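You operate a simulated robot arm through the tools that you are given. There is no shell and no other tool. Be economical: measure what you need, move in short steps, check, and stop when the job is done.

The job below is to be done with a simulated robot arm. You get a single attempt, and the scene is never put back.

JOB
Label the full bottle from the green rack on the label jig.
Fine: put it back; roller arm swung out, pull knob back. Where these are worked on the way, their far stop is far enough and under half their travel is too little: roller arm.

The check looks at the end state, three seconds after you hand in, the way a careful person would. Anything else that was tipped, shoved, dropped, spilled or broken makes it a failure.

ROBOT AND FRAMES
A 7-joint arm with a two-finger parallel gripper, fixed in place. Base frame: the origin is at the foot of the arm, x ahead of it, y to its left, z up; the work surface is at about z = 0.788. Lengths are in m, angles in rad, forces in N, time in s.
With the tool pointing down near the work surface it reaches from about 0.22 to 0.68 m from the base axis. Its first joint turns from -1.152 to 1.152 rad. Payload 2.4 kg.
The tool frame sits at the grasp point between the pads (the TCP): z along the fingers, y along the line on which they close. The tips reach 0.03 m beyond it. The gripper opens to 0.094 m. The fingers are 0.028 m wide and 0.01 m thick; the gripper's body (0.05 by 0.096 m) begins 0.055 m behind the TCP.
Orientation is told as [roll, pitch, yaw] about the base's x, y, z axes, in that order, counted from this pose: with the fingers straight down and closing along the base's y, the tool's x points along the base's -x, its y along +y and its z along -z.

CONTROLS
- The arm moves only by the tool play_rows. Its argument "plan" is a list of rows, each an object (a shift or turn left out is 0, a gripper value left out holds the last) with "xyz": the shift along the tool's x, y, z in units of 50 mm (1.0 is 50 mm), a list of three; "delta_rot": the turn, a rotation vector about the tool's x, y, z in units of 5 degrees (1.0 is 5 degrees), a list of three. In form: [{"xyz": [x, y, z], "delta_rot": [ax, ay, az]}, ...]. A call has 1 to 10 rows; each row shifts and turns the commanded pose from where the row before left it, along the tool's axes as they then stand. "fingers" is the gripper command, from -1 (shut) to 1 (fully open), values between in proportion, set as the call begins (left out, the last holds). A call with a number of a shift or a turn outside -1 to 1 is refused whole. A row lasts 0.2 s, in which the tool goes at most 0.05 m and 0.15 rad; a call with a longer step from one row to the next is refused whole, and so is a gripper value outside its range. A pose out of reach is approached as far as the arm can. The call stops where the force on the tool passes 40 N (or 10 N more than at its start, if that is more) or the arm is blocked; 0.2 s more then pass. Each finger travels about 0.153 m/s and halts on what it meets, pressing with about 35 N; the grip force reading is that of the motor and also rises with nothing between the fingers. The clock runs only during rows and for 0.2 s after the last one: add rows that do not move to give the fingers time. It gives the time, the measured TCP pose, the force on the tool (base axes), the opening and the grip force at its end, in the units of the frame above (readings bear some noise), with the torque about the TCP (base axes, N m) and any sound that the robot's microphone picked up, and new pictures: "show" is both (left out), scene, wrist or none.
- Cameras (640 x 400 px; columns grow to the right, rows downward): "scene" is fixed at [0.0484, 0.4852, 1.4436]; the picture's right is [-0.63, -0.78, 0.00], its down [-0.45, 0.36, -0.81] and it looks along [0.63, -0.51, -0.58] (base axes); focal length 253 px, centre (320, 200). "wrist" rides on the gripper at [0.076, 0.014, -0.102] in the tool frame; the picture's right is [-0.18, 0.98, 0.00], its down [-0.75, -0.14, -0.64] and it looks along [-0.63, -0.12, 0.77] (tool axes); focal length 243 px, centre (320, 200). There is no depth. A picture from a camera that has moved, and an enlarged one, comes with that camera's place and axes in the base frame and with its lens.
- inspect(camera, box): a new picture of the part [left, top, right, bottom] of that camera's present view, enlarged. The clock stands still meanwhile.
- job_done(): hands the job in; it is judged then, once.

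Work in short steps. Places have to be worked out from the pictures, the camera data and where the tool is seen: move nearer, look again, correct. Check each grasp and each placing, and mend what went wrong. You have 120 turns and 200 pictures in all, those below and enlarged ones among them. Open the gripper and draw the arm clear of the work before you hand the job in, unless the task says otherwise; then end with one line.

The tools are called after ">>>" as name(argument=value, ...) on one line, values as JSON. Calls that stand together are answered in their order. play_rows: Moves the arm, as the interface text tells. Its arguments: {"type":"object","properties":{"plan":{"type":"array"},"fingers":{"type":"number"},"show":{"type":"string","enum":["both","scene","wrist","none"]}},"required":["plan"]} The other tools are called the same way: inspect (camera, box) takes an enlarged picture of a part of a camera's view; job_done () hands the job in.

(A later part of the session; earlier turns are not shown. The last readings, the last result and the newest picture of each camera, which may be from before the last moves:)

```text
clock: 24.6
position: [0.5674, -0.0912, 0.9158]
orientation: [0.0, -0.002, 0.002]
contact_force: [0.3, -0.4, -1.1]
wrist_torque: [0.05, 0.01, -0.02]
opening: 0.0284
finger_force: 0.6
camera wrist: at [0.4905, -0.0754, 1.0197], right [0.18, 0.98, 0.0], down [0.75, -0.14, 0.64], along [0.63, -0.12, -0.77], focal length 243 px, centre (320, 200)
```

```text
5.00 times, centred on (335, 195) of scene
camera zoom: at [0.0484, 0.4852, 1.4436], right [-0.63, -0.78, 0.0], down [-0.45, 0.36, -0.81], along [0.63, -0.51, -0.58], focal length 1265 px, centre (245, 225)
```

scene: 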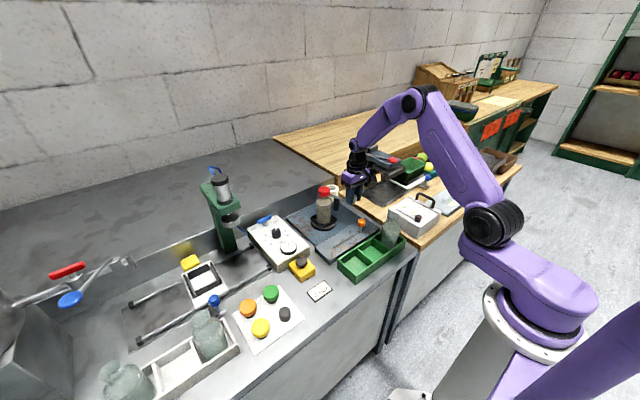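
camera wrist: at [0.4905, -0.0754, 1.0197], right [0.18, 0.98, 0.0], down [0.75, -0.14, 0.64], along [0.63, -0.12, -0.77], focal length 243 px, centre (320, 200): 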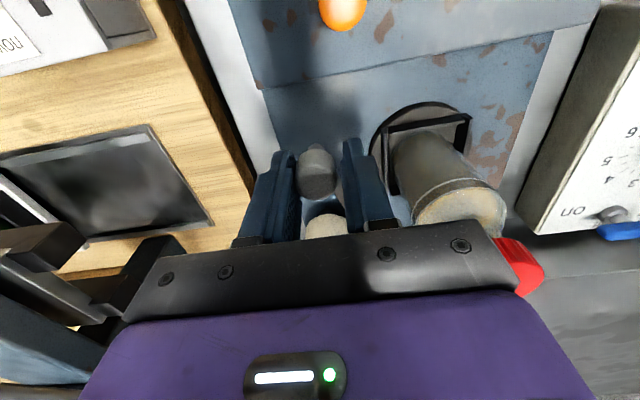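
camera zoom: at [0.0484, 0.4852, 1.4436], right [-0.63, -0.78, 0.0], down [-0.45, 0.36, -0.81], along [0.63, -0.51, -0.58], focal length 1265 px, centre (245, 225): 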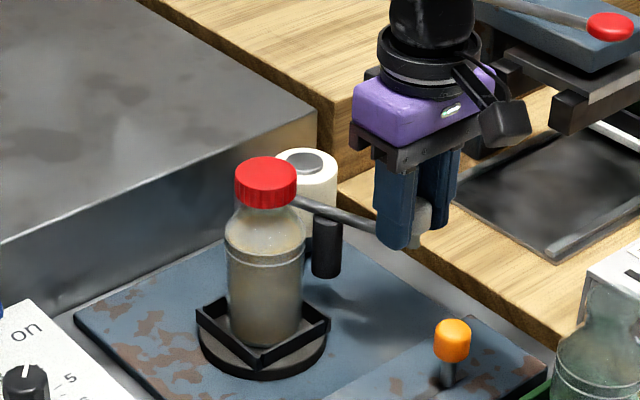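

The arm is swinging freely. Continuing along the arc in small steps.

>>> play_rows(plan=[{"xyz": [0.09, 0.2, 0]}, {"xyz": [0.06, 0.2, 0]}, {}], show="wrist")

>>> inspect(camera="scene", box=[285, 155, 385, 235])

```text
clock: 25.4
position: [0.5592, -0.0713, 0.917]
orientation: [0.001, -0.002, 0.001]
contact_force: [0.1, 0.3, -0.7]
wrist_torque: [-0.04, -0.02, -0.02]
opening: 0.0283
finger_force: 0.1
camera wrist: at [0.483, -0.0567, 1.0197], right [0.18, 0.98, 0.0], down [0.75, -0.14, 0.64], along [0.63, -0.12, -0.77], focal length 243 px, centre (320, 200)
```

wrist: 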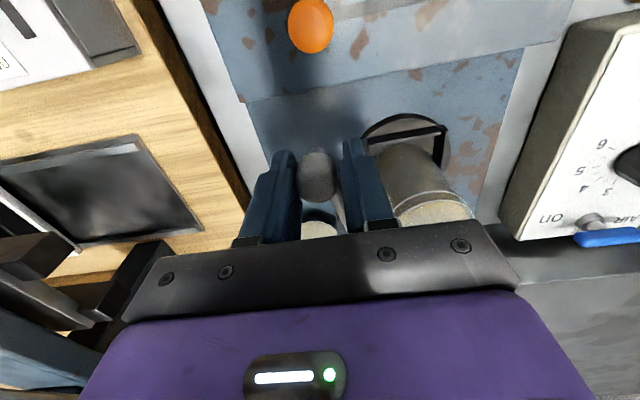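

```text
5.00 times, centred on (335, 195) of scene
camera zoom: at [0.0484, 0.4852, 1.4436], right [-0.63, -0.78, 0.0], down [-0.45, 0.36, -0.81], along [0.63, -0.51, -0.58], focal length 1265 px, centre (245, 225)
```

zoom: 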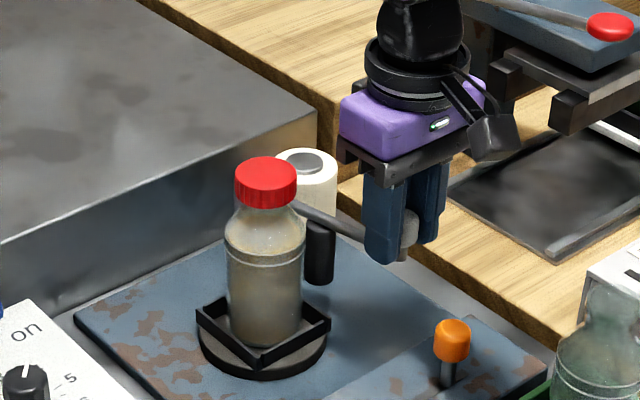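

Still free. The roller gap to the bottle is about 15 mm; moving on in smaller steps.

>>> play_rows(plan=[{"xyz": [0.04, 0.16, 0]}, {"xyz": [0.03, 0.16, 0]}, {}], show="none")

>>> inspect(camera="scene", box=[305, 165, 365, 225])

```text
clock: 26.2
position: [0.5554, -0.0548, 0.9175]
orientation: [0.0, 0.0, 0.003]
contact_force: [0.4, 0.3, -0.5]
wrist_torque: [0.01, -0.01, 0.0]
opening: 0.0286
finger_force: 0.2
```

```text
6.67 times, centred on (335, 195) of scene
camera zoom: at [0.0484, 0.4852, 1.4436], right [-0.63, -0.78, 0.0], down [-0.45, 0.36, -0.81], along [0.63, -0.51, -0.58], focal length 1686 px, centre (220, 233)
```

zoom: 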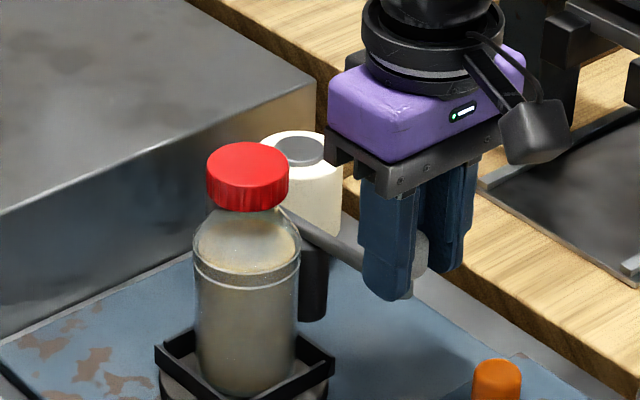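

Roller is nearly at the bottle. Continuing in 5 mm steps while watching force and bottle.

>>> play_rows(plan=[{"xyz": [0.01, 0.1, 0]}, {"xyz": [0, 0.1, 0]}, {}], show="none")

>>> inspect(camera="scene", box=[305, 165, 365, 225])

```text
clock: 27.0
position: [0.5561, -0.0448, 0.916]
orientation: [0.001, 0.001, 0.002]
contact_force: [0.6, 1.3, -0.1]
wrist_torque: [0.04, -0.01, 0.01]
opening: 0.0285
finger_force: 0.1
```

```text
6.67 times, centred on (335, 195) of scene
camera zoom: at [0.0484, 0.4852, 1.4436], right [-0.63, -0.78, 0.0], down [-0.45, 0.36, -0.81], along [0.63, -0.51, -0.58], focal length 1686 px, centre (220, 233)
```

zoom: 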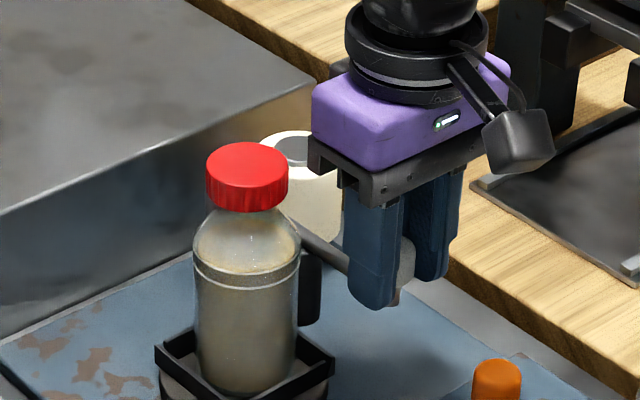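

Still no stop. Three-millimetre steps now.

>>> play_rows(plan=[{"xyz": [0, 0.07, 0]}, {"xyz": [0, 0.07, 0]}, {}], show="none")

>>> inspect(camera="scene", box=[305, 165, 365, 225])

```text
clock: 27.8
position: [0.5542, -0.0386, 0.9161]
orientation: [-0.001, 0.001, 0.003]
contact_force: [-0.5, -0.8, -0.1]
wrist_torque: [-0.02, -0.01, 0.01]
opening: 0.0288
finger_force: 0.5
```

```text
6.67 times, centred on (335, 195) of scene
camera zoom: at [0.0485, 0.4851, 1.4436], right [-0.63, -0.78, 0.0], down [-0.45, 0.36, -0.81], along [0.63, -0.51, -0.58], focal length 1686 px, centre (220, 233)
```

zoom: 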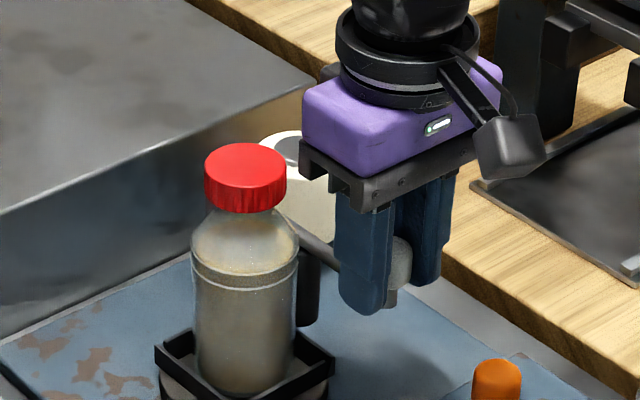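

The roller has just touched the bottle (it shifted about 1 mm). One more 2 mm nudge to see whether there's a stop.

>>> play_rows(plan=[{"xyz": [0, 0.05, 0]}, {}], show="wrist")

>>> inspect(camera="scene", box=[305, 165, 365, 225])

```text
clock: 28.4
position: [0.5555, -0.0348, 0.916]
orientation: [0.001, 0.002, 0.002]
contact_force: [-0.4, -2.0, -0.7]
wrist_torque: [0.01, -0.01, -0.02]
opening: 0.029
finger_force: 1.0
camera wrist: at [0.4789, -0.0206, 1.0188], right [0.18, 0.98, 0.0], down [0.75, -0.14, 0.64], along [0.63, -0.12, -0.77], focal length 243 px, centre (320, 200)
```

wrist: 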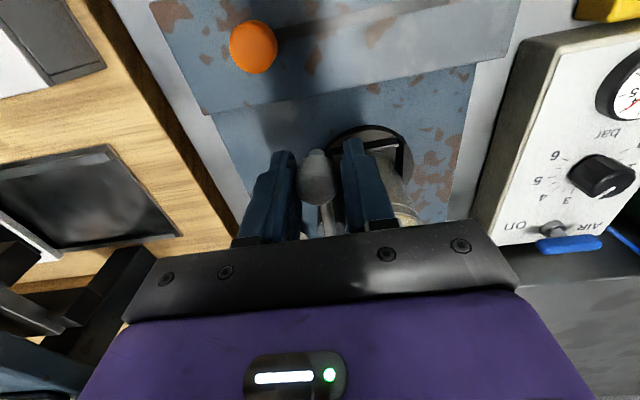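

```text
6.67 times, centred on (335, 195) of scene
camera zoom: at [0.0484, 0.4852, 1.4436], right [-0.63, -0.78, 0.0], down [-0.45, 0.36, -0.81], along [0.63, -0.51, -0.58], focal length 1686 px, centre (220, 233)
```

zoom: 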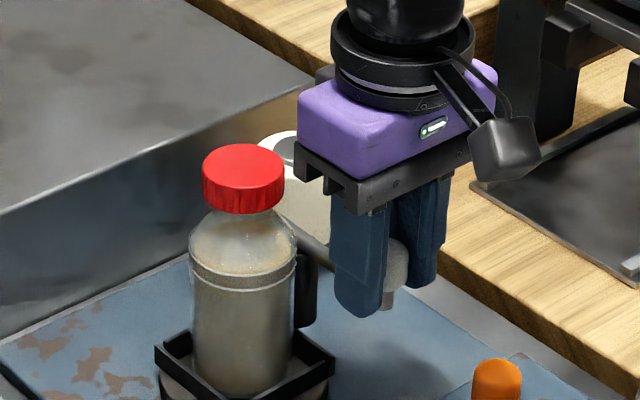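

The bottle slides upright in the nest with only 2 N of push. One more 2 mm nudge to find the stop or wall.

>>> play_rows(plan=[{"xyz": [0, 0.05, 0]}, {}], show="none")

>>> inspect(camera="scene", box=[305, 165, 365, 225])

```text
clock: 29.0
position: [0.5553, -0.0329, 0.9164]
orientation: [0.0, 0.001, -0.001]
contact_force: [-0.2, -2.8, 0.7]
wrist_torque: [-0.08, 0.01, 0.01]
opening: 0.0296
finger_force: 1.2
```

```text
6.67 times, centred on (335, 195) of scene
camera zoom: at [0.0484, 0.4851, 1.4436], right [-0.63, -0.78, 0.0], down [-0.45, 0.36, -0.81], along [0.63, -0.51, -0.58], focal length 1686 px, centre (220, 233)
```

zoom: 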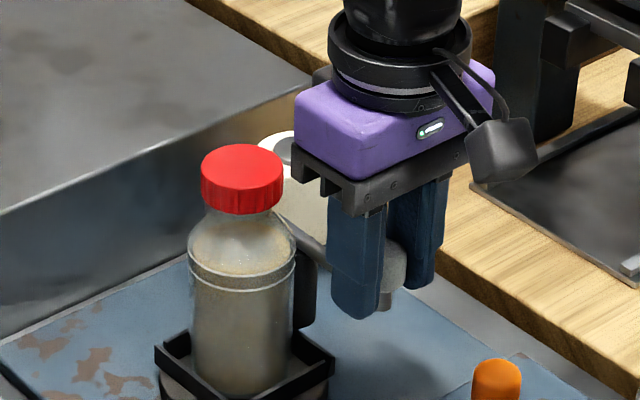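

Roller is pressed against the bottle with a gentle 2.8 N, so that's enough. I'll release and lift off to see if it holds.

>>> play_rows(plan=[{}, {"xyz": [0, 0, -0.5]}, {"xyz": [0, 0, -0.8]}, {"xyz": [0, 0, -0.8]}, {}], fingers=-0.1)

>>> inspect(camera="scene", box=[285, 165, 385, 245])

```text
clock: 30.2
position: [0.5543, -0.0304, 1.0197]
orientation: [-0.001, 0.0, -0.001]
contact_force: [0.2, 0.4, 0.2]
wrist_torque: [-0.03, 0.0, -0.01]
opening: 0.0422
finger_force: 0.1
camera wrist: at [0.4787, -0.0163, 1.1225], right [0.18, 0.98, 0.0], down [0.75, -0.14, 0.64], along [0.63, -0.12, -0.77], focal length 243 px, centre (320, 200)
```

scene: 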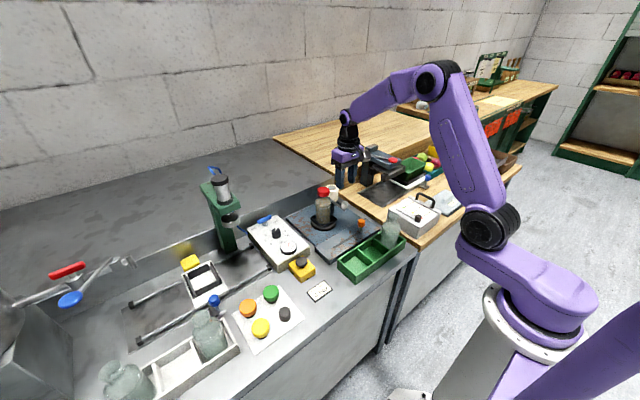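
wrist: 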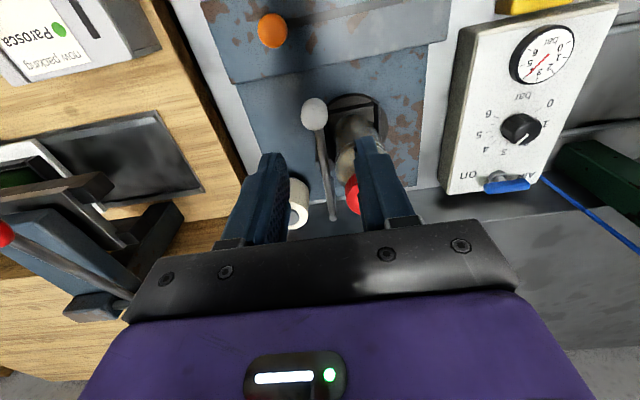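

```text
5.00 times, centred on (335, 205) of scene
camera zoom: at [0.0484, 0.4852, 1.4436], right [-0.63, -0.78, 0.0], down [-0.45, 0.36, -0.81], along [0.63, -0.51, -0.58], focal length 1265 px, centre (245, 175)
```

zoom: 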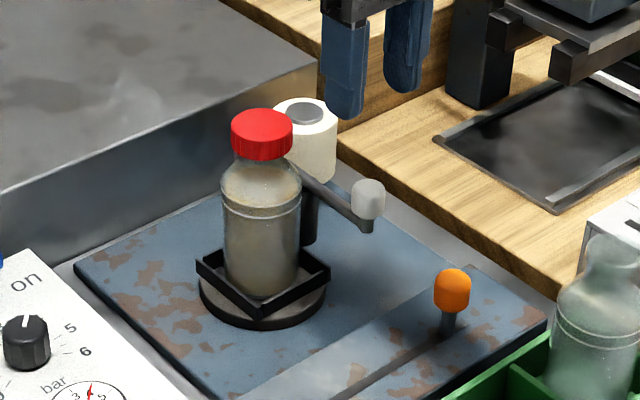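

The arm holds and the bottle stands upright. The orange knob triangulates to (0.494, -0.065, 0.848); moving over it and part way down.

>>> play_rows(plan=[{"xyz": [0.6, -0.35, 0]}, {"xyz": [0.6, -0.35, 0]}, {"xyz": [0, 0, 0.8]}, {"xyz": [0, 0, 0.8]}, {"xyz": [0, 0, 0.2]}, {}])

>>> inspect(camera="scene", box=[305, 175, 405, 255])

```text
clock: 31.6
position: [0.4963, -0.069, 0.9318]
orientation: [0.002, -0.003, 0.001]
contact_force: [0.2, 0.4, -0.2]
wrist_torque: [0.0, -0.01, 0.0]
opening: 0.0423
finger_force: 0.1
camera wrist: at [0.4193, -0.0546, 1.035], right [0.18, 0.98, 0.0], down [0.75, -0.14, 0.64], along [0.63, -0.12, -0.77], focal length 243 px, centre (320, 200)
```

scene: 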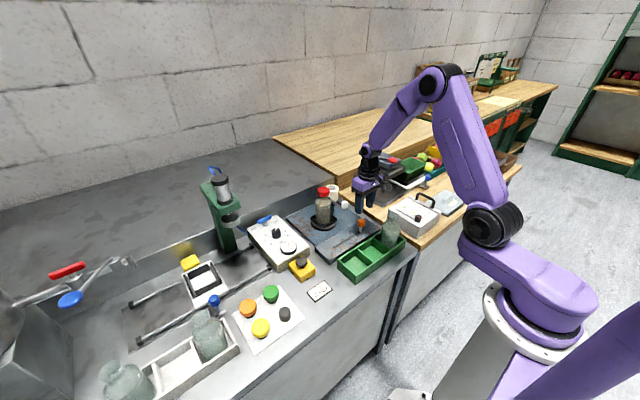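
wrist: 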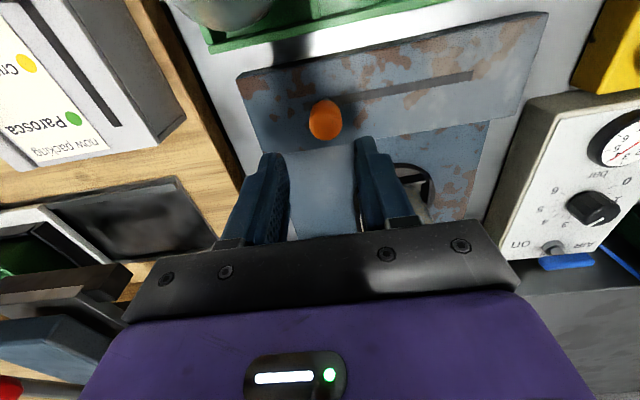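

```text
5.00 times, centred on (355, 215) of scene
camera zoom: at [0.0484, 0.4852, 1.4436], right [-0.63, -0.78, 0.0], down [-0.45, 0.36, -0.81], along [0.63, -0.51, -0.58], focal length 1265 px, centre (145, 125)
```

zoom: 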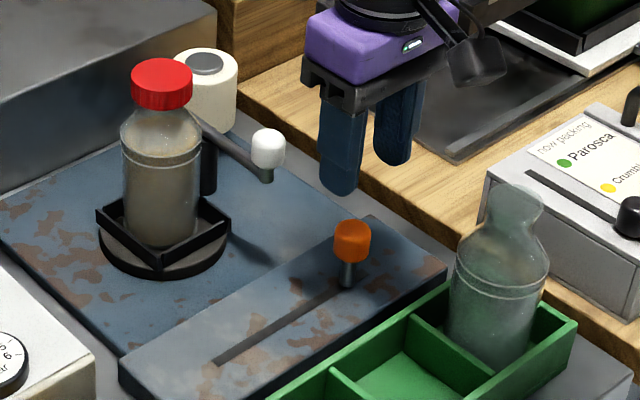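

Knob is at (0.4947, -0.0646). Small correction and descend to straddle it.

>>> play_rows(plan=[{"xyz": [0.03, 0.08, 0.5]}, {"xyz": [0, 0, 0.6]}, {"xyz": [0, 0, 0.3]}, {}], show="wrist")

>>> inspect(camera="scene", box=[305, 175, 405, 255])

```text
clock: 32.6
position: [0.4958, -0.0634, 0.8634]
orientation: [0.0, 0.0, 0.003]
contact_force: [0.3, 0.6, 0.1]
wrist_torque: [-0.01, 0.02, 0.0]
opening: 0.0422
finger_force: 0.1
camera wrist: at [0.4191, -0.0487, 0.9655], right [0.18, 0.98, 0.0], down [0.75, -0.14, 0.64], along [0.63, -0.12, -0.77], focal length 243 px, centre (320, 200)
```

wrist: 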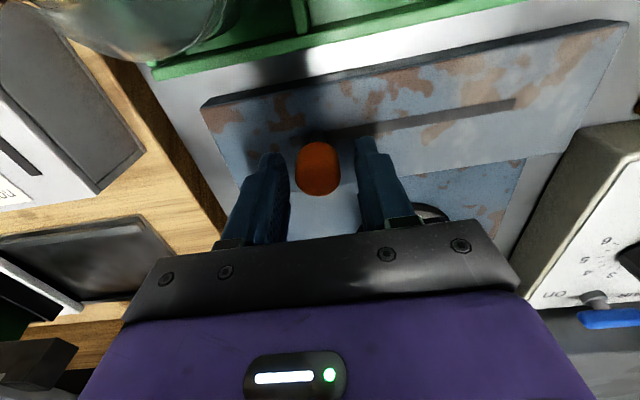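

```text
5.00 times, centred on (355, 215) of scene
camera zoom: at [0.0484, 0.4852, 1.4436], right [-0.63, -0.78, 0.0], down [-0.45, 0.36, -0.81], along [0.63, -0.51, -0.58], focal length 1265 px, centre (145, 125)
```

zoom: 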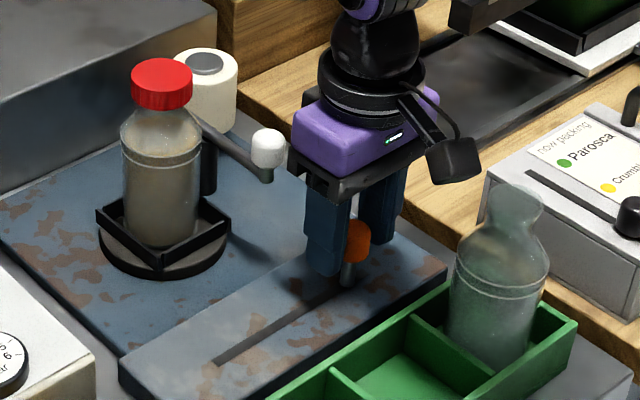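

Straddled. Narrowing slightly and pulling the knob along +y.

>>> play_rows(plan=[{}, {}, {"xyz": [0, 0.3, 0]}, {"xyz": [0, 0.3, 0]}, {"xyz": [0, 0.3, 0]}, {}], fingers=-0.4, show="wrist")

>>> inspect(camera="scene", box=[295, 175, 395, 255])

```text
clock: 34.0
position: [0.4926, -0.0189, 0.8631]
orientation: [-0.002, 0.0, 0.002]
contact_force: [0.4, -0.4, 0.1]
wrist_torque: [-0.02, 0.04, -0.01]
opening: 0.0285
finger_force: 0.0
camera wrist: at [0.4179, -0.0045, 0.9656], right [0.18, 0.98, 0.0], down [0.75, -0.14, 0.64], along [0.63, -0.12, -0.77], focal length 243 px, centre (320, 200)
```

wrist: 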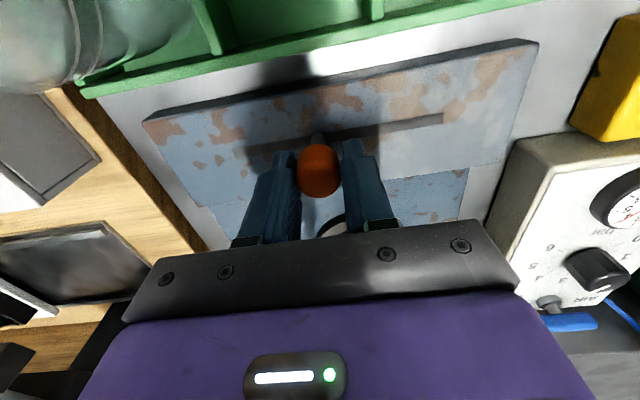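

```text
5.00 times, centred on (345, 215) of scene
camera zoom: at [0.0484, 0.4852, 1.4436], right [-0.63, -0.78, 0.0], down [-0.45, 0.36, -0.81], along [0.63, -0.51, -0.58], focal length 1265 px, centre (195, 125)
```

zoom: 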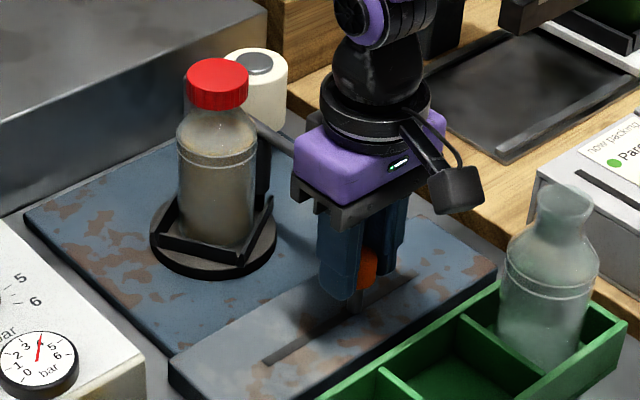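

The turntable rotates as the knob is pulled, so the order is right. I'll continue to the far end of the slot.

>>> play_rows(plan=[{"xyz": [0, 0.25, 0]}, {"xyz": [0, 0.25, 0]}, {"xyz": [0, 0.25, 0]}, {"xyz": [0, 0.25, 0]}, {}], show="wrist")

>>> inspect(camera="scene", box=[295, 175, 395, 255])

```text
clock: 35.2
position: [0.4913, 0.0309, 0.8617]
orientation: [0.001, 0.001, 0.002]
contact_force: [0.2, -0.9, -0.4]
wrist_torque: [-0.03, -0.04, 0.0]
opening: 0.0284
finger_force: 0.0
camera wrist: at [0.4158, 0.0456, 0.9646], right [0.18, 0.98, 0.0], down [0.75, -0.14, 0.64], along [0.63, -0.12, -0.77], focal length 243 px, centre (320, 200)
```

wrist: 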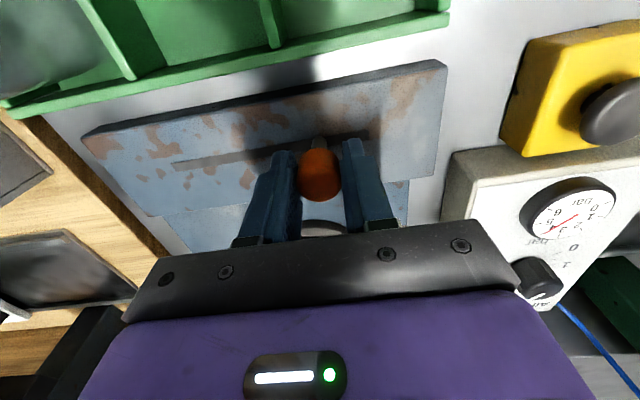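

```text
5.00 times, centred on (345, 215) of scene
camera zoom: at [0.0484, 0.4852, 1.4436], right [-0.63, -0.78, 0.0], down [-0.45, 0.36, -0.81], along [0.63, -0.51, -0.58], focal length 1265 px, centre (195, 125)
```

zoom: 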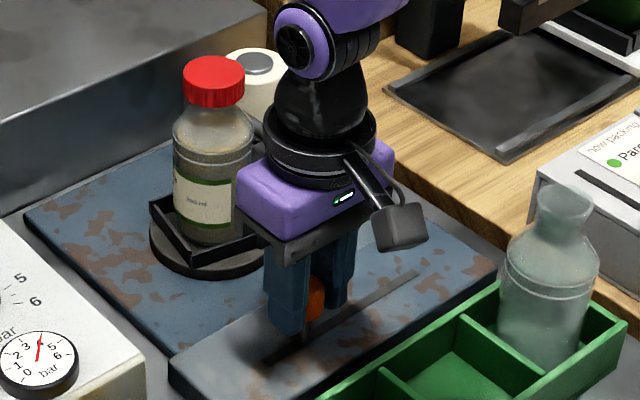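

The label is going on. I'll pull the remaining travel to the stop gently.

>>> play_rows(plan=[{"xyz": [0, 0.2, 0]}, {"xyz": [0, 0.16, 0]}, {"xyz": [0, 0.1, 0]}, {"xyz": [0, 0.1, 0]}, {"xyz": [0, 0.1, 0]}, {}], show="wrist")

>>> inspect(camera="scene", box=[295, 175, 395, 255])

```text
clock: 36.6
position: [0.4937, 0.057, 0.8624]
orientation: [-0.001, 0.002, -0.008]
contact_force: [-3.1, -34.6, 8.3]
wrist_torque: [-1.03, 0.18, -0.13]
opening: 0.0481
finger_force: 17.1
camera wrist: at [0.4171, 0.0727, 0.9647], right [0.19, 0.98, 0.0], down [0.75, -0.15, 0.64], along [0.63, -0.12, -0.77], focal length 243 px, centre (320, 200)
```

wrist: 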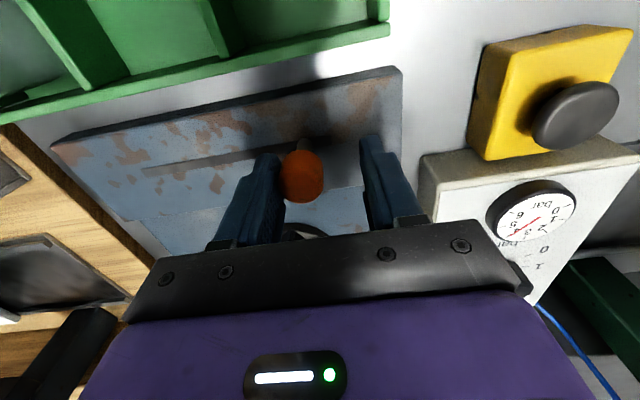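

```text
5.00 times, centred on (345, 215) of scene
camera zoom: at [0.0483, 0.4843, 1.4439], right [-0.63, -0.78, 0.0], down [-0.45, 0.36, -0.81], along [0.63, -0.51, -0.58], focal length 1265 px, centre (195, 125)
```

zoom: 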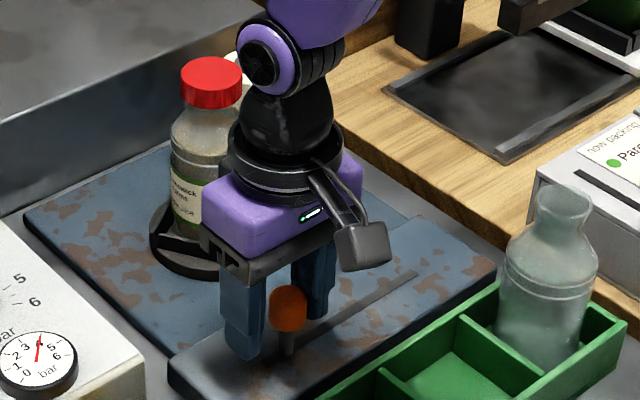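

Far stop reached (35 N) and the label is fully rolled on. I'll unload, lift off, and swing the roller arm out before returning the knob.

>>> play_rows(plan=[{"xyz": [0, -0.2, 0]}, {"xyz": [0, -0.05, 0]}, {}, {"xyz": [0, 0, -0.7]}, {"xyz": [0, 0, -0.8]}, {"xyz": [0, 0, -0.8]}, {"xyz": [0, 0, -0.8]}, {}], fingers=-0.1)

>>> inspect(camera="scene", box=[295, 175, 395, 255])

```text
clock: 38.4
position: [0.4933, 0.0546, 1.0141]
orientation: [0.001, 0.001, -0.001]
contact_force: [0.2, -0.1, 0.1]
wrist_torque: [0.01, 0.0, -0.04]
opening: 0.0425
finger_force: 0.0
camera wrist: at [0.4169, 0.0688, 1.1164], right [0.18, 0.98, 0.0], down [0.75, -0.14, 0.64], along [0.63, -0.12, -0.77], focal length 243 px, centre (320, 200)
```

scene: 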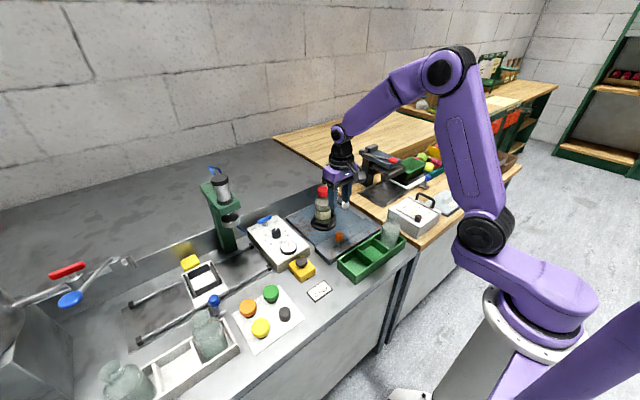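
wrist: 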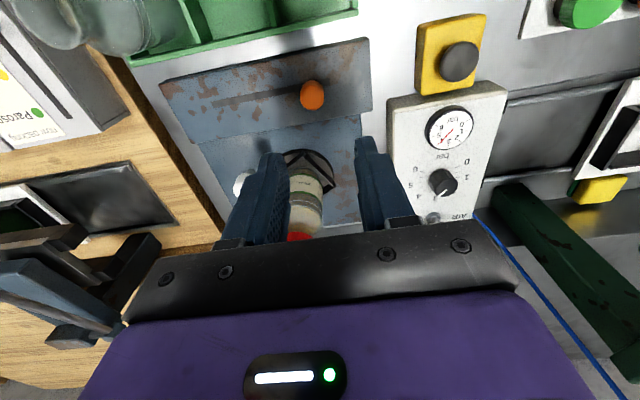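

```text
5.00 times, centred on (345, 215) of scene
camera zoom: at [0.0484, 0.4852, 1.4436], right [-0.63, -0.78, 0.0], down [-0.45, 0.36, -0.81], along [0.63, -0.51, -0.58], focal length 1265 px, centre (195, 125)
```

zoom: 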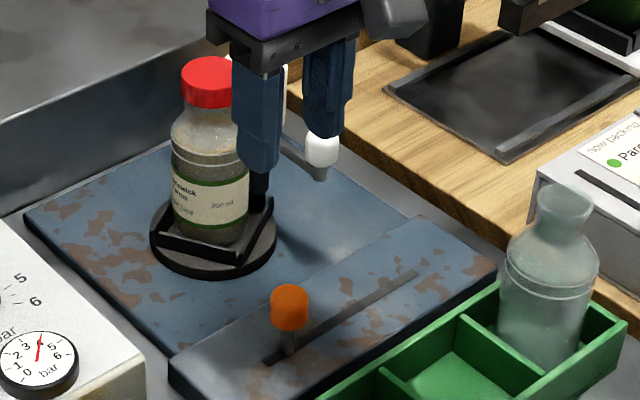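

Label is on. Back over the white knob at (0.554, -0.034).

>>> play_rows(plan=[{"xyz": [-0.6, -0.59, 0]}, {"xyz": [-0.62, -0.59, 0]}, {"xyz": [0, -0.59, 0]}, {}], show="wrist")

```text
clock: 39.4
position: [0.554, -0.0368, 1.0155]
orientation: [0.0, 0.001, 0.003]
contact_force: [-0.1, -0.1, -0.1]
wrist_torque: [0.02, 0.04, 0.02]
opening: 0.0424
finger_force: 0.0
camera wrist: at [0.4773, -0.0221, 1.118], right [0.18, 0.98, 0.0], down [0.75, -0.14, 0.64], along [0.63, -0.12, -0.77], focal length 243 px, centre (320, 200)
```

wrist: 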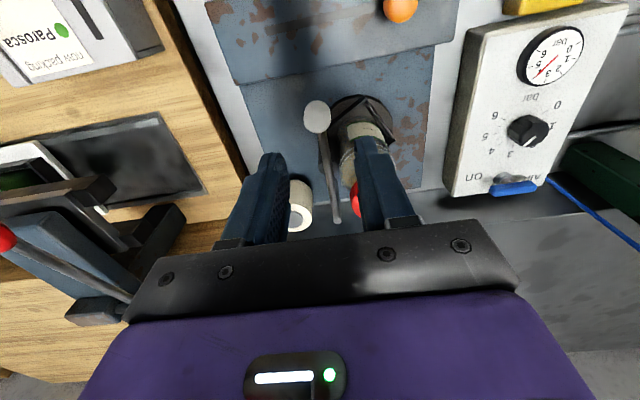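

Knob is centred below. Descending to straddle it.

>>> play_rows(plan=[{"xyz": [-0.02, -0.02, 0.8]}, {"xyz": [0, 0, 0.7]}, {"xyz": [0, 0, 0.45]}, {}], show="wrist")

>>> inspect(camera="scene", box=[305, 165, 365, 225])

```text
clock: 40.4
position: [0.5567, -0.0356, 0.9196]
orientation: [0.0, -0.002, 0.001]
contact_force: [-0.7, 0.1, -0.1]
wrist_torque: [0.0, -0.03, 0.01]
opening: 0.0424
finger_force: 0.1
camera wrist: at [0.4798, -0.0222, 1.0221], right [0.18, 0.98, 0.0], down [0.75, -0.14, 0.64], along [0.63, -0.12, -0.77], focal length 243 px, centre (320, 200)
```

wrist: 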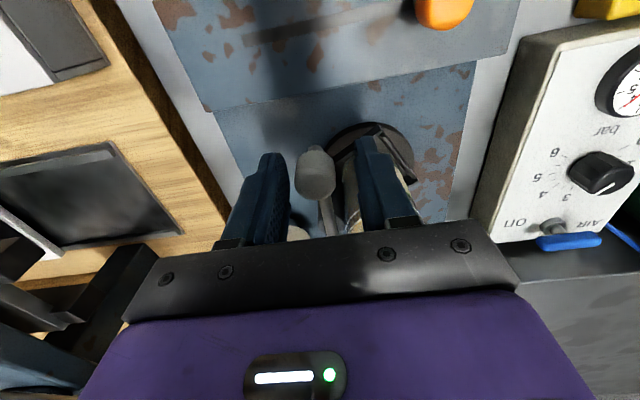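

```text
6.67 times, centred on (335, 195) of scene
camera zoom: at [0.0484, 0.4852, 1.4436], right [-0.63, -0.78, 0.0], down [-0.45, 0.36, -0.81], along [0.63, -0.51, -0.58], focal length 1686 px, centre (220, 233)
```

zoom: 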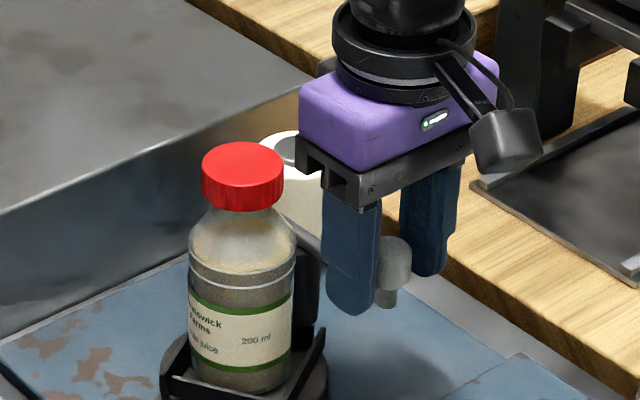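

Now sweep the arm back out along the arc.

>>> play_rows(plan=[{"xyz": [0, -0.25, 0]}, {"xyz": [0, -0.25, 0]}, {"xyz": [-0.05, -0.4, 0]}, {"xyz": [-0.1, -0.4, 0]}, {"xyz": [-0.15, -0.3, 0]}, {"xyz": [-0.1, -0.2, 0]}, {}])

>>> inspect(camera="scene", box=[285, 165, 385, 245])

```text
clock: 42.0
position: [0.5772, -0.1262, 0.9197]
orientation: [0.002, 0.002, 0.003]
contact_force: [-4.3, 13.6, 0.1]
wrist_torque: [0.3, 0.19, 0.12]
opening: 0.0498
finger_force: 6.9
camera wrist: at [0.5003, -0.1127, 1.0221], right [0.18, 0.98, 0.0], down [0.76, -0.14, 0.64], along [0.63, -0.11, -0.77], focal length 243 px, centre (320, 200)
```

scene: 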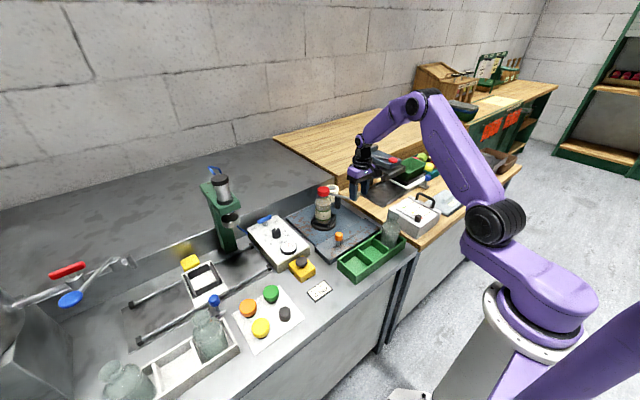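
wrist: 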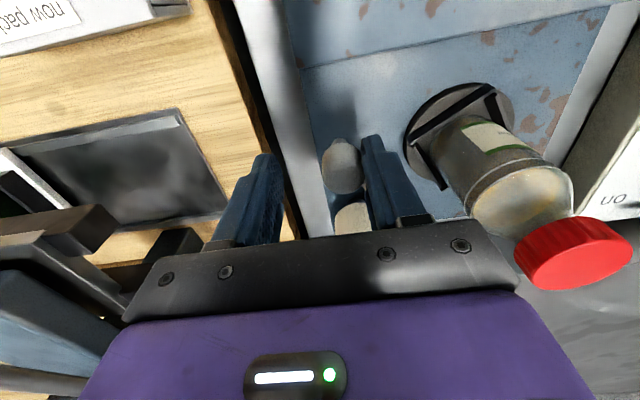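

```text
5.00 times, centred on (335, 205) of scene
camera zoom: at [0.0483, 0.4855, 1.4435], right [-0.63, -0.78, 0.0], down [-0.45, 0.36, -0.81], along [0.63, -0.51, -0.58], focal length 1265 px, centre (245, 175)
```

zoom: 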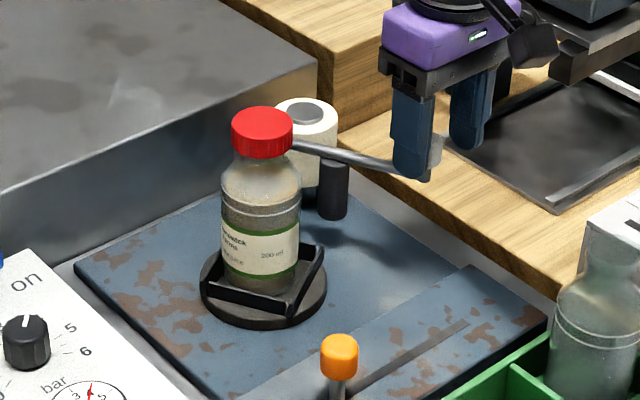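

The arm is against its outer stop (14 N), as at the start. I'll back off, lift, and move over to the pull knob at (0.495, 0.0455).

>>> play_rows(plan=[{"xyz": [0, 0.2, 0]}, {}, {"xyz": [0, 0, -0.7]}, {"xyz": [0, 0, -0.8]}, {"xyz": [0, 0, -0.4]}, {"xyz": [0.8, 0.5, 0]}, {"xyz": [0.8, 0.5, 0]}, {"xyz": [0, 0.9, 0]}, {"xyz": [0, 0.9, 0]}, {"xyz": [0, 0.4, 0]}])

```text
clock: 44.2
position: [0.4965, 0.0444, 1.0128]
orientation: [-0.001, 0.001, 0.0]
contact_force: [0.5, 0.8, -0.1]
wrist_torque: [0.03, -0.02, -0.02]
opening: 0.0423
finger_force: 0.1
camera wrist: at [0.4201, 0.0587, 1.1159], right [0.18, 0.98, 0.0], down [0.75, -0.14, 0.64], along [0.63, -0.12, -0.77], focal length 243 px, centre (320, 200)
```

scene: 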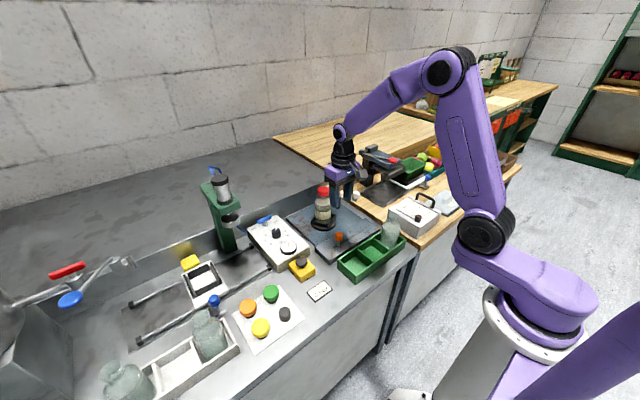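
wrist: 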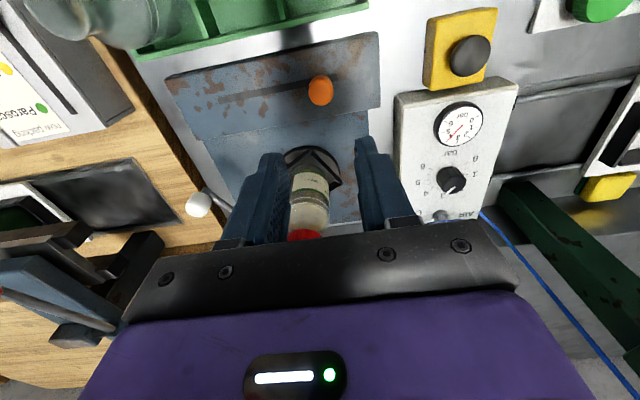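

Aligned over the pull knob. Descending to straddle it.

>>> play_rows(plan=[{"xyz": [0.03, 0.03, 0.9]}, {"xyz": [0, 0, 0.9]}, {"xyz": [0, 0, 0.8]}, {"xyz": [0, 0, 0.4]}, {}], show="wrist")

```text
clock: 45.4
position: [0.4937, 0.0441, 0.86]
orientation: [0.0, -0.003, 0.001]
contact_force: [0.1, -0.8, 0.1]
wrist_torque: [0.0, 0.01, -0.04]
opening: 0.0422
finger_force: 0.1
camera wrist: at [0.4175, 0.0592, 0.9634], right [0.18, 0.98, 0.0], down [0.75, -0.14, 0.64], along [0.63, -0.12, -0.77], focal length 243 px, centre (320, 200)
```

wrist: 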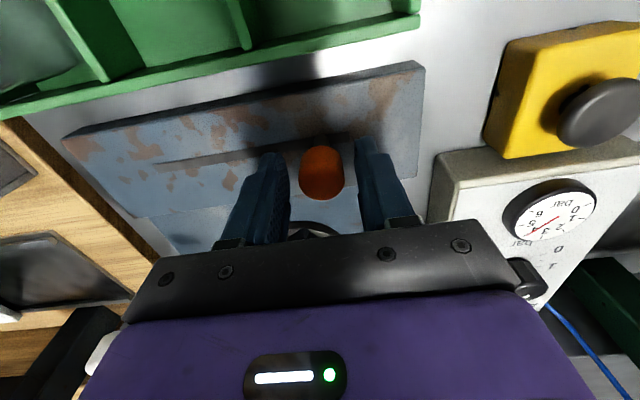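

Pushing the knob back along -y, smoothly.

>>> play_rows(plan=[{"xyz": [0, -0.25, 0]}, {"xyz": [0, -0.25, 0]}, {"xyz": [0, -0.25, 0]}, {"xyz": [0, -0.25, 0]}, {"xyz": [0, -0.25, 0]}, {"xyz": [0, -0.25, 0]}, {"xyz": [0, -0.25, 0]}, {"xyz": [0, -0.25, 0]}, {"xyz": [0, -0.25, 0]}, {}], show="wrist")

>>> inspect(camera="scene", box=[295, 175, 395, 255])

```text
clock: 47.6
position: [0.4955, -0.0686, 0.8666]
orientation: [-0.001, -0.002, 0.0]
contact_force: [0.0, 0.8, -0.6]
wrist_torque: [0.02, 0.02, 0.0]
opening: 0.0423
finger_force: 0.0
camera wrist: at [0.4187, -0.0542, 0.9687], right [0.18, 0.98, 0.0], down [0.75, -0.14, 0.64], along [0.63, -0.12, -0.77], focal length 243 px, centre (320, 200)
```

wrist: 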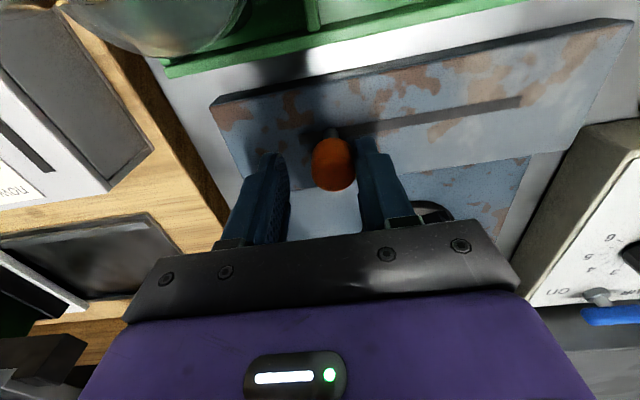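

```text
5.00 times, centred on (345, 215) of scene
camera zoom: at [0.0484, 0.4852, 1.4436], right [-0.63, -0.78, 0.0], down [-0.45, 0.36, -0.81], along [0.63, -0.51, -0.58], focal length 1265 px, centre (195, 125)
```

zoom: 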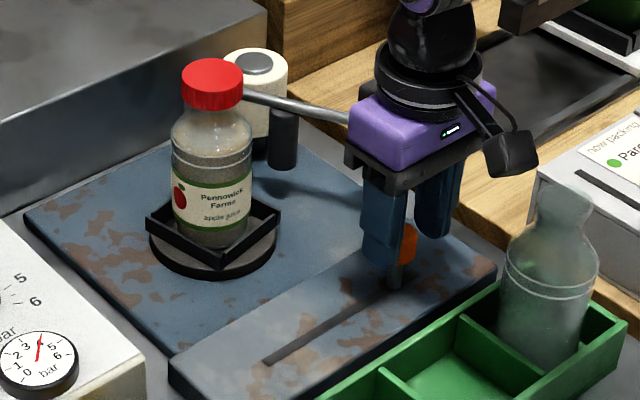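

Knob is nearly home (y≈-0.057) and the label looks great. Pushing the last bit to the stop gently.

>>> play_rows(plan=[{"xyz": [0, -0.1, 0]}, {"xyz": [0, -0.06, 0]}, {"xyz": [0, -0.05, 0]}, {"xyz": [0, -0.05, 0]}, {}], show="none")

>>> inspect(camera="scene", box=[305, 175, 405, 255])

```text
clock: 48.8
position: [0.4958, -0.0796, 0.8654]
orientation: [0.0, -0.002, 0.004]
contact_force: [4.0, 25.0, 5.6]
wrist_torque: [0.85, 0.12, -0.08]
opening: 0.056
finger_force: 12.2
```

```text
5.00 times, centred on (355, 215) of scene
camera zoom: at [0.0484, 0.4858, 1.4434], right [-0.63, -0.78, 0.0], down [-0.45, 0.36, -0.81], along [0.63, -0.51, -0.58], focal length 1265 px, centre (145, 125)
```

zoom: 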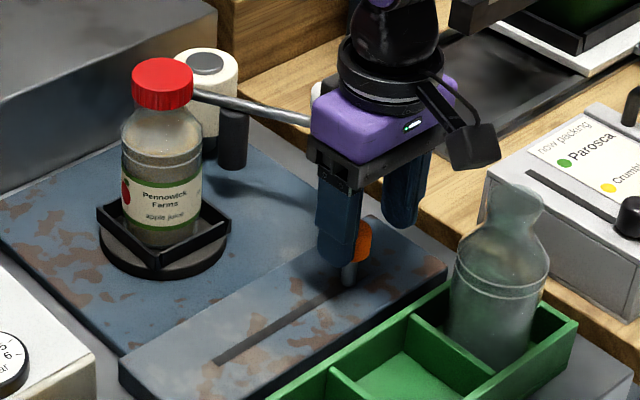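

Knob is at its home stop. I'll back off, lift, and turn to yaw -90° for regrasping the bottle.

>>> play_rows(plan=[{"xyz": [0, 0.2, 0]}, {}, {"xyz": [0, 0, -0.8]}, {"xyz": [0, 0, -0.9]}, {"xyz": [0, 0, -0.9]}, {"xyz": [0, 0, -0.8]}, {"delta_rot": [0, 0, 1]}, {"delta_rot": [0, 0, 1]}, {"delta_rot": [0, 0, 1]}, {"delta_rot": [0, 0, 1]}], show="none")

>>> play_rows(plan=[{"delta_rot": [0, 0, 1]}, {"delta_rot": [0, 0, 1]}, {"delta_rot": [0, 0, 1]}, {"delta_rot": [0, 0, 1]}, {"delta_rot": [0, 0, 1]}, {"delta_rot": [0, 0, 1]}, {"delta_rot": [0, 0, 1]}, {"delta_rot": [0, 0, 1]}, {"delta_rot": [0, 0, 1]}, {"delta_rot": [0, 0, 1]}], fingers=0.65, show="none")

>>> play_rows(plan=[{"delta_rot": [0, 0, 1]}, {"delta_rot": [0, 0, 1]}, {"delta_rot": [0, 0, 1]}, {"delta_rot": [0, 0, 1]}, {"xyz": [0.3, 0.88, 0]}, {"xyz": [0.5, 0.8, 0]}, {"xyz": [0.65, 0.7, 0]}, {}])

```text
clock: 51.0
position: [0.4951, -0.0726, 1.0341]
orientation: [0.001, 0.0, -0.349]
contact_force: [-0.1, -0.4, 1.2]
wrist_torque: [0.03, -0.01, 0.03]
opening: 0.0425
finger_force: 0.0
```

```text
clock: 53.2
position: [0.4945, -0.0723, 1.0336]
orientation: [0.001, -0.001, -1.223]
contact_force: [0.3, 0.7, 0.2]
wrist_torque: [0.02, 0.02, 0.01]
opening: 0.0775
finger_force: 0.0
```

```text
clock: 55.0
position: [0.6144, 0.0029, 1.035]
orientation: [0.0, -0.001, -1.571]
contact_force: [-0.5, 0.0, 0.3]
wrist_torque: [-0.02, 0.0, 0.01]
opening: 0.0774
finger_force: 0.0
camera wrist: at [0.6284, 0.0789, 1.1376], right [0.98, -0.18, 0.0], down [-0.14, -0.75, 0.64], along [-0.12, -0.63, -0.77], focal length 243 px, centre (320, 200)
```

scene: 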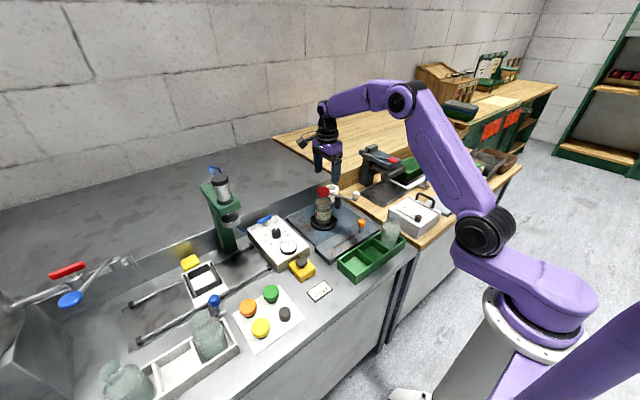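
wrist: 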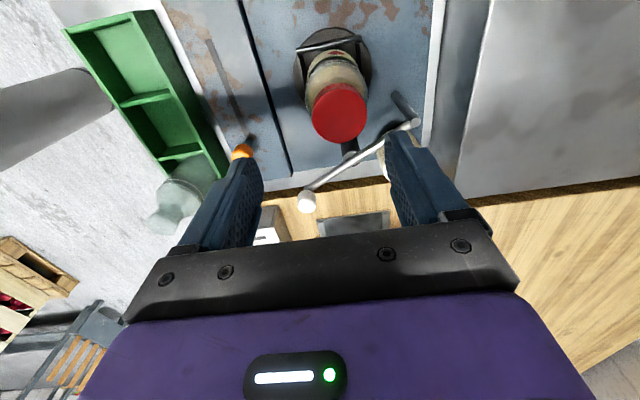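

Bottle is at about (0.630, 0.003). Moving over it and descending part way.

>>> play_rows(plan=[{"xyz": [0.04, 0.32, 0]}, {"xyz": [0, 0, 0.7]}, {"xyz": [0, 0, 0.7]}, {}], show="wrist")

>>> inspect(camera="scene", box=[285, 155, 385, 235])

```text
clock: 56.0
position: [0.6305, 0.0019, 0.9629]
orientation: [0.0, 0.001, -1.571]
contact_force: [0.7, 0.3, 0.0]
wrist_torque: [0.0, -0.01, -0.01]
opening: 0.0777
finger_force: 0.0
camera wrist: at [0.6431, 0.0793, 1.066], right [0.98, -0.18, 0.0], down [-0.14, -0.75, 0.64], along [-0.12, -0.63, -0.77], focal length 243 px, centre (320, 200)
```

wrist: 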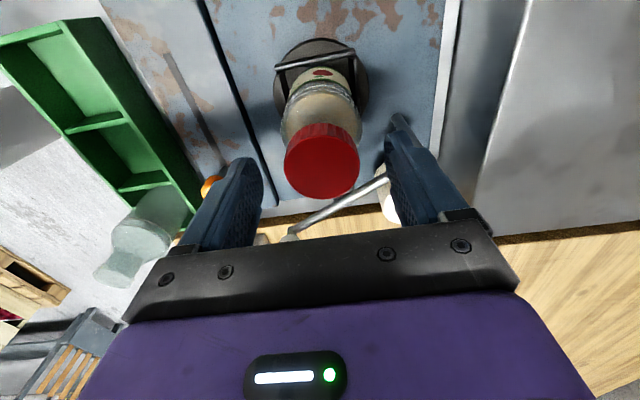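

```text
5.00 times, centred on (335, 195) of scene
camera zoom: at [0.0484, 0.4852, 1.4436], right [-0.63, -0.78, 0.0], down [-0.45, 0.36, -0.81], along [0.63, -0.51, -0.58], focal length 1265 px, centre (245, 225)
```

zoom: 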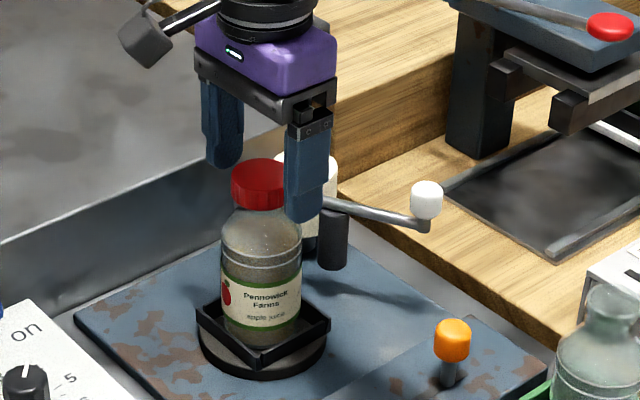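

Well aligned. Descending to the same grip height (TCP ≈ 0.903, above the label) and closing.

>>> play_rows(plan=[{"xyz": [0.05, 0, 0.5]}, {"xyz": [0, 0, 0.4]}, {"xyz": [0, 0, 0.3]}, {}], show="none")

>>> play_rows(plan=[{}, {}, {}], fingers=-1, show="wrist")

>>> inspect(camera="scene", box=[285, 155, 385, 235])

```text
clock: 57.0
position: [0.6285, 0.0047, 0.9033]
orientation: [0.001, 0.0, -1.57]
contact_force: [-0.1, 0.0, -0.3]
wrist_torque: [0.02, -0.03, -0.01]
opening: 0.0776
finger_force: 0.1
```

```text
clock: 57.8
position: [0.6285, 0.0052, 0.9036]
orientation: [0.001, -0.002, -1.57]
contact_force: [3.4, 0.8, 0.4]
wrist_torque: [0.01, -0.22, 0.02]
opening: 0.0589
finger_force: 35.1
camera wrist: at [0.642, 0.082, 1.0061], right [0.98, -0.18, 0.0], down [-0.14, -0.75, 0.64], along [-0.12, -0.63, -0.77], focal length 243 px, centre (320, 200)
```

wrist: 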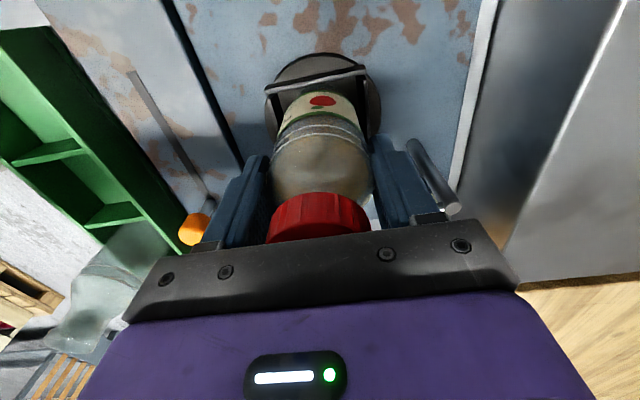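

```text
5.00 times, centred on (335, 195) of scene
camera zoom: at [0.0485, 0.4852, 1.4436], right [-0.63, -0.78, 0.0], down [-0.45, 0.36, -0.81], along [0.63, -0.51, -0.58], focal length 1265 px, centre (245, 225)
```

zoom: 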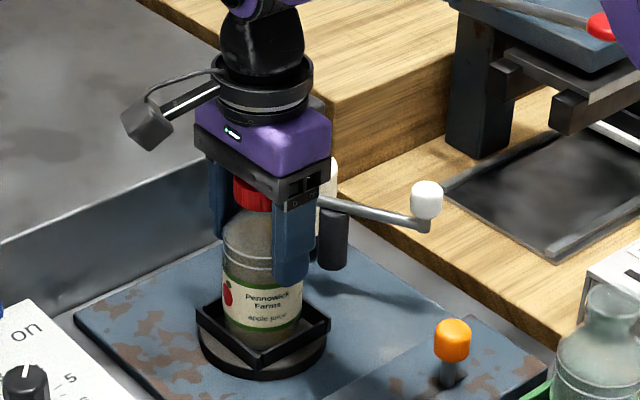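

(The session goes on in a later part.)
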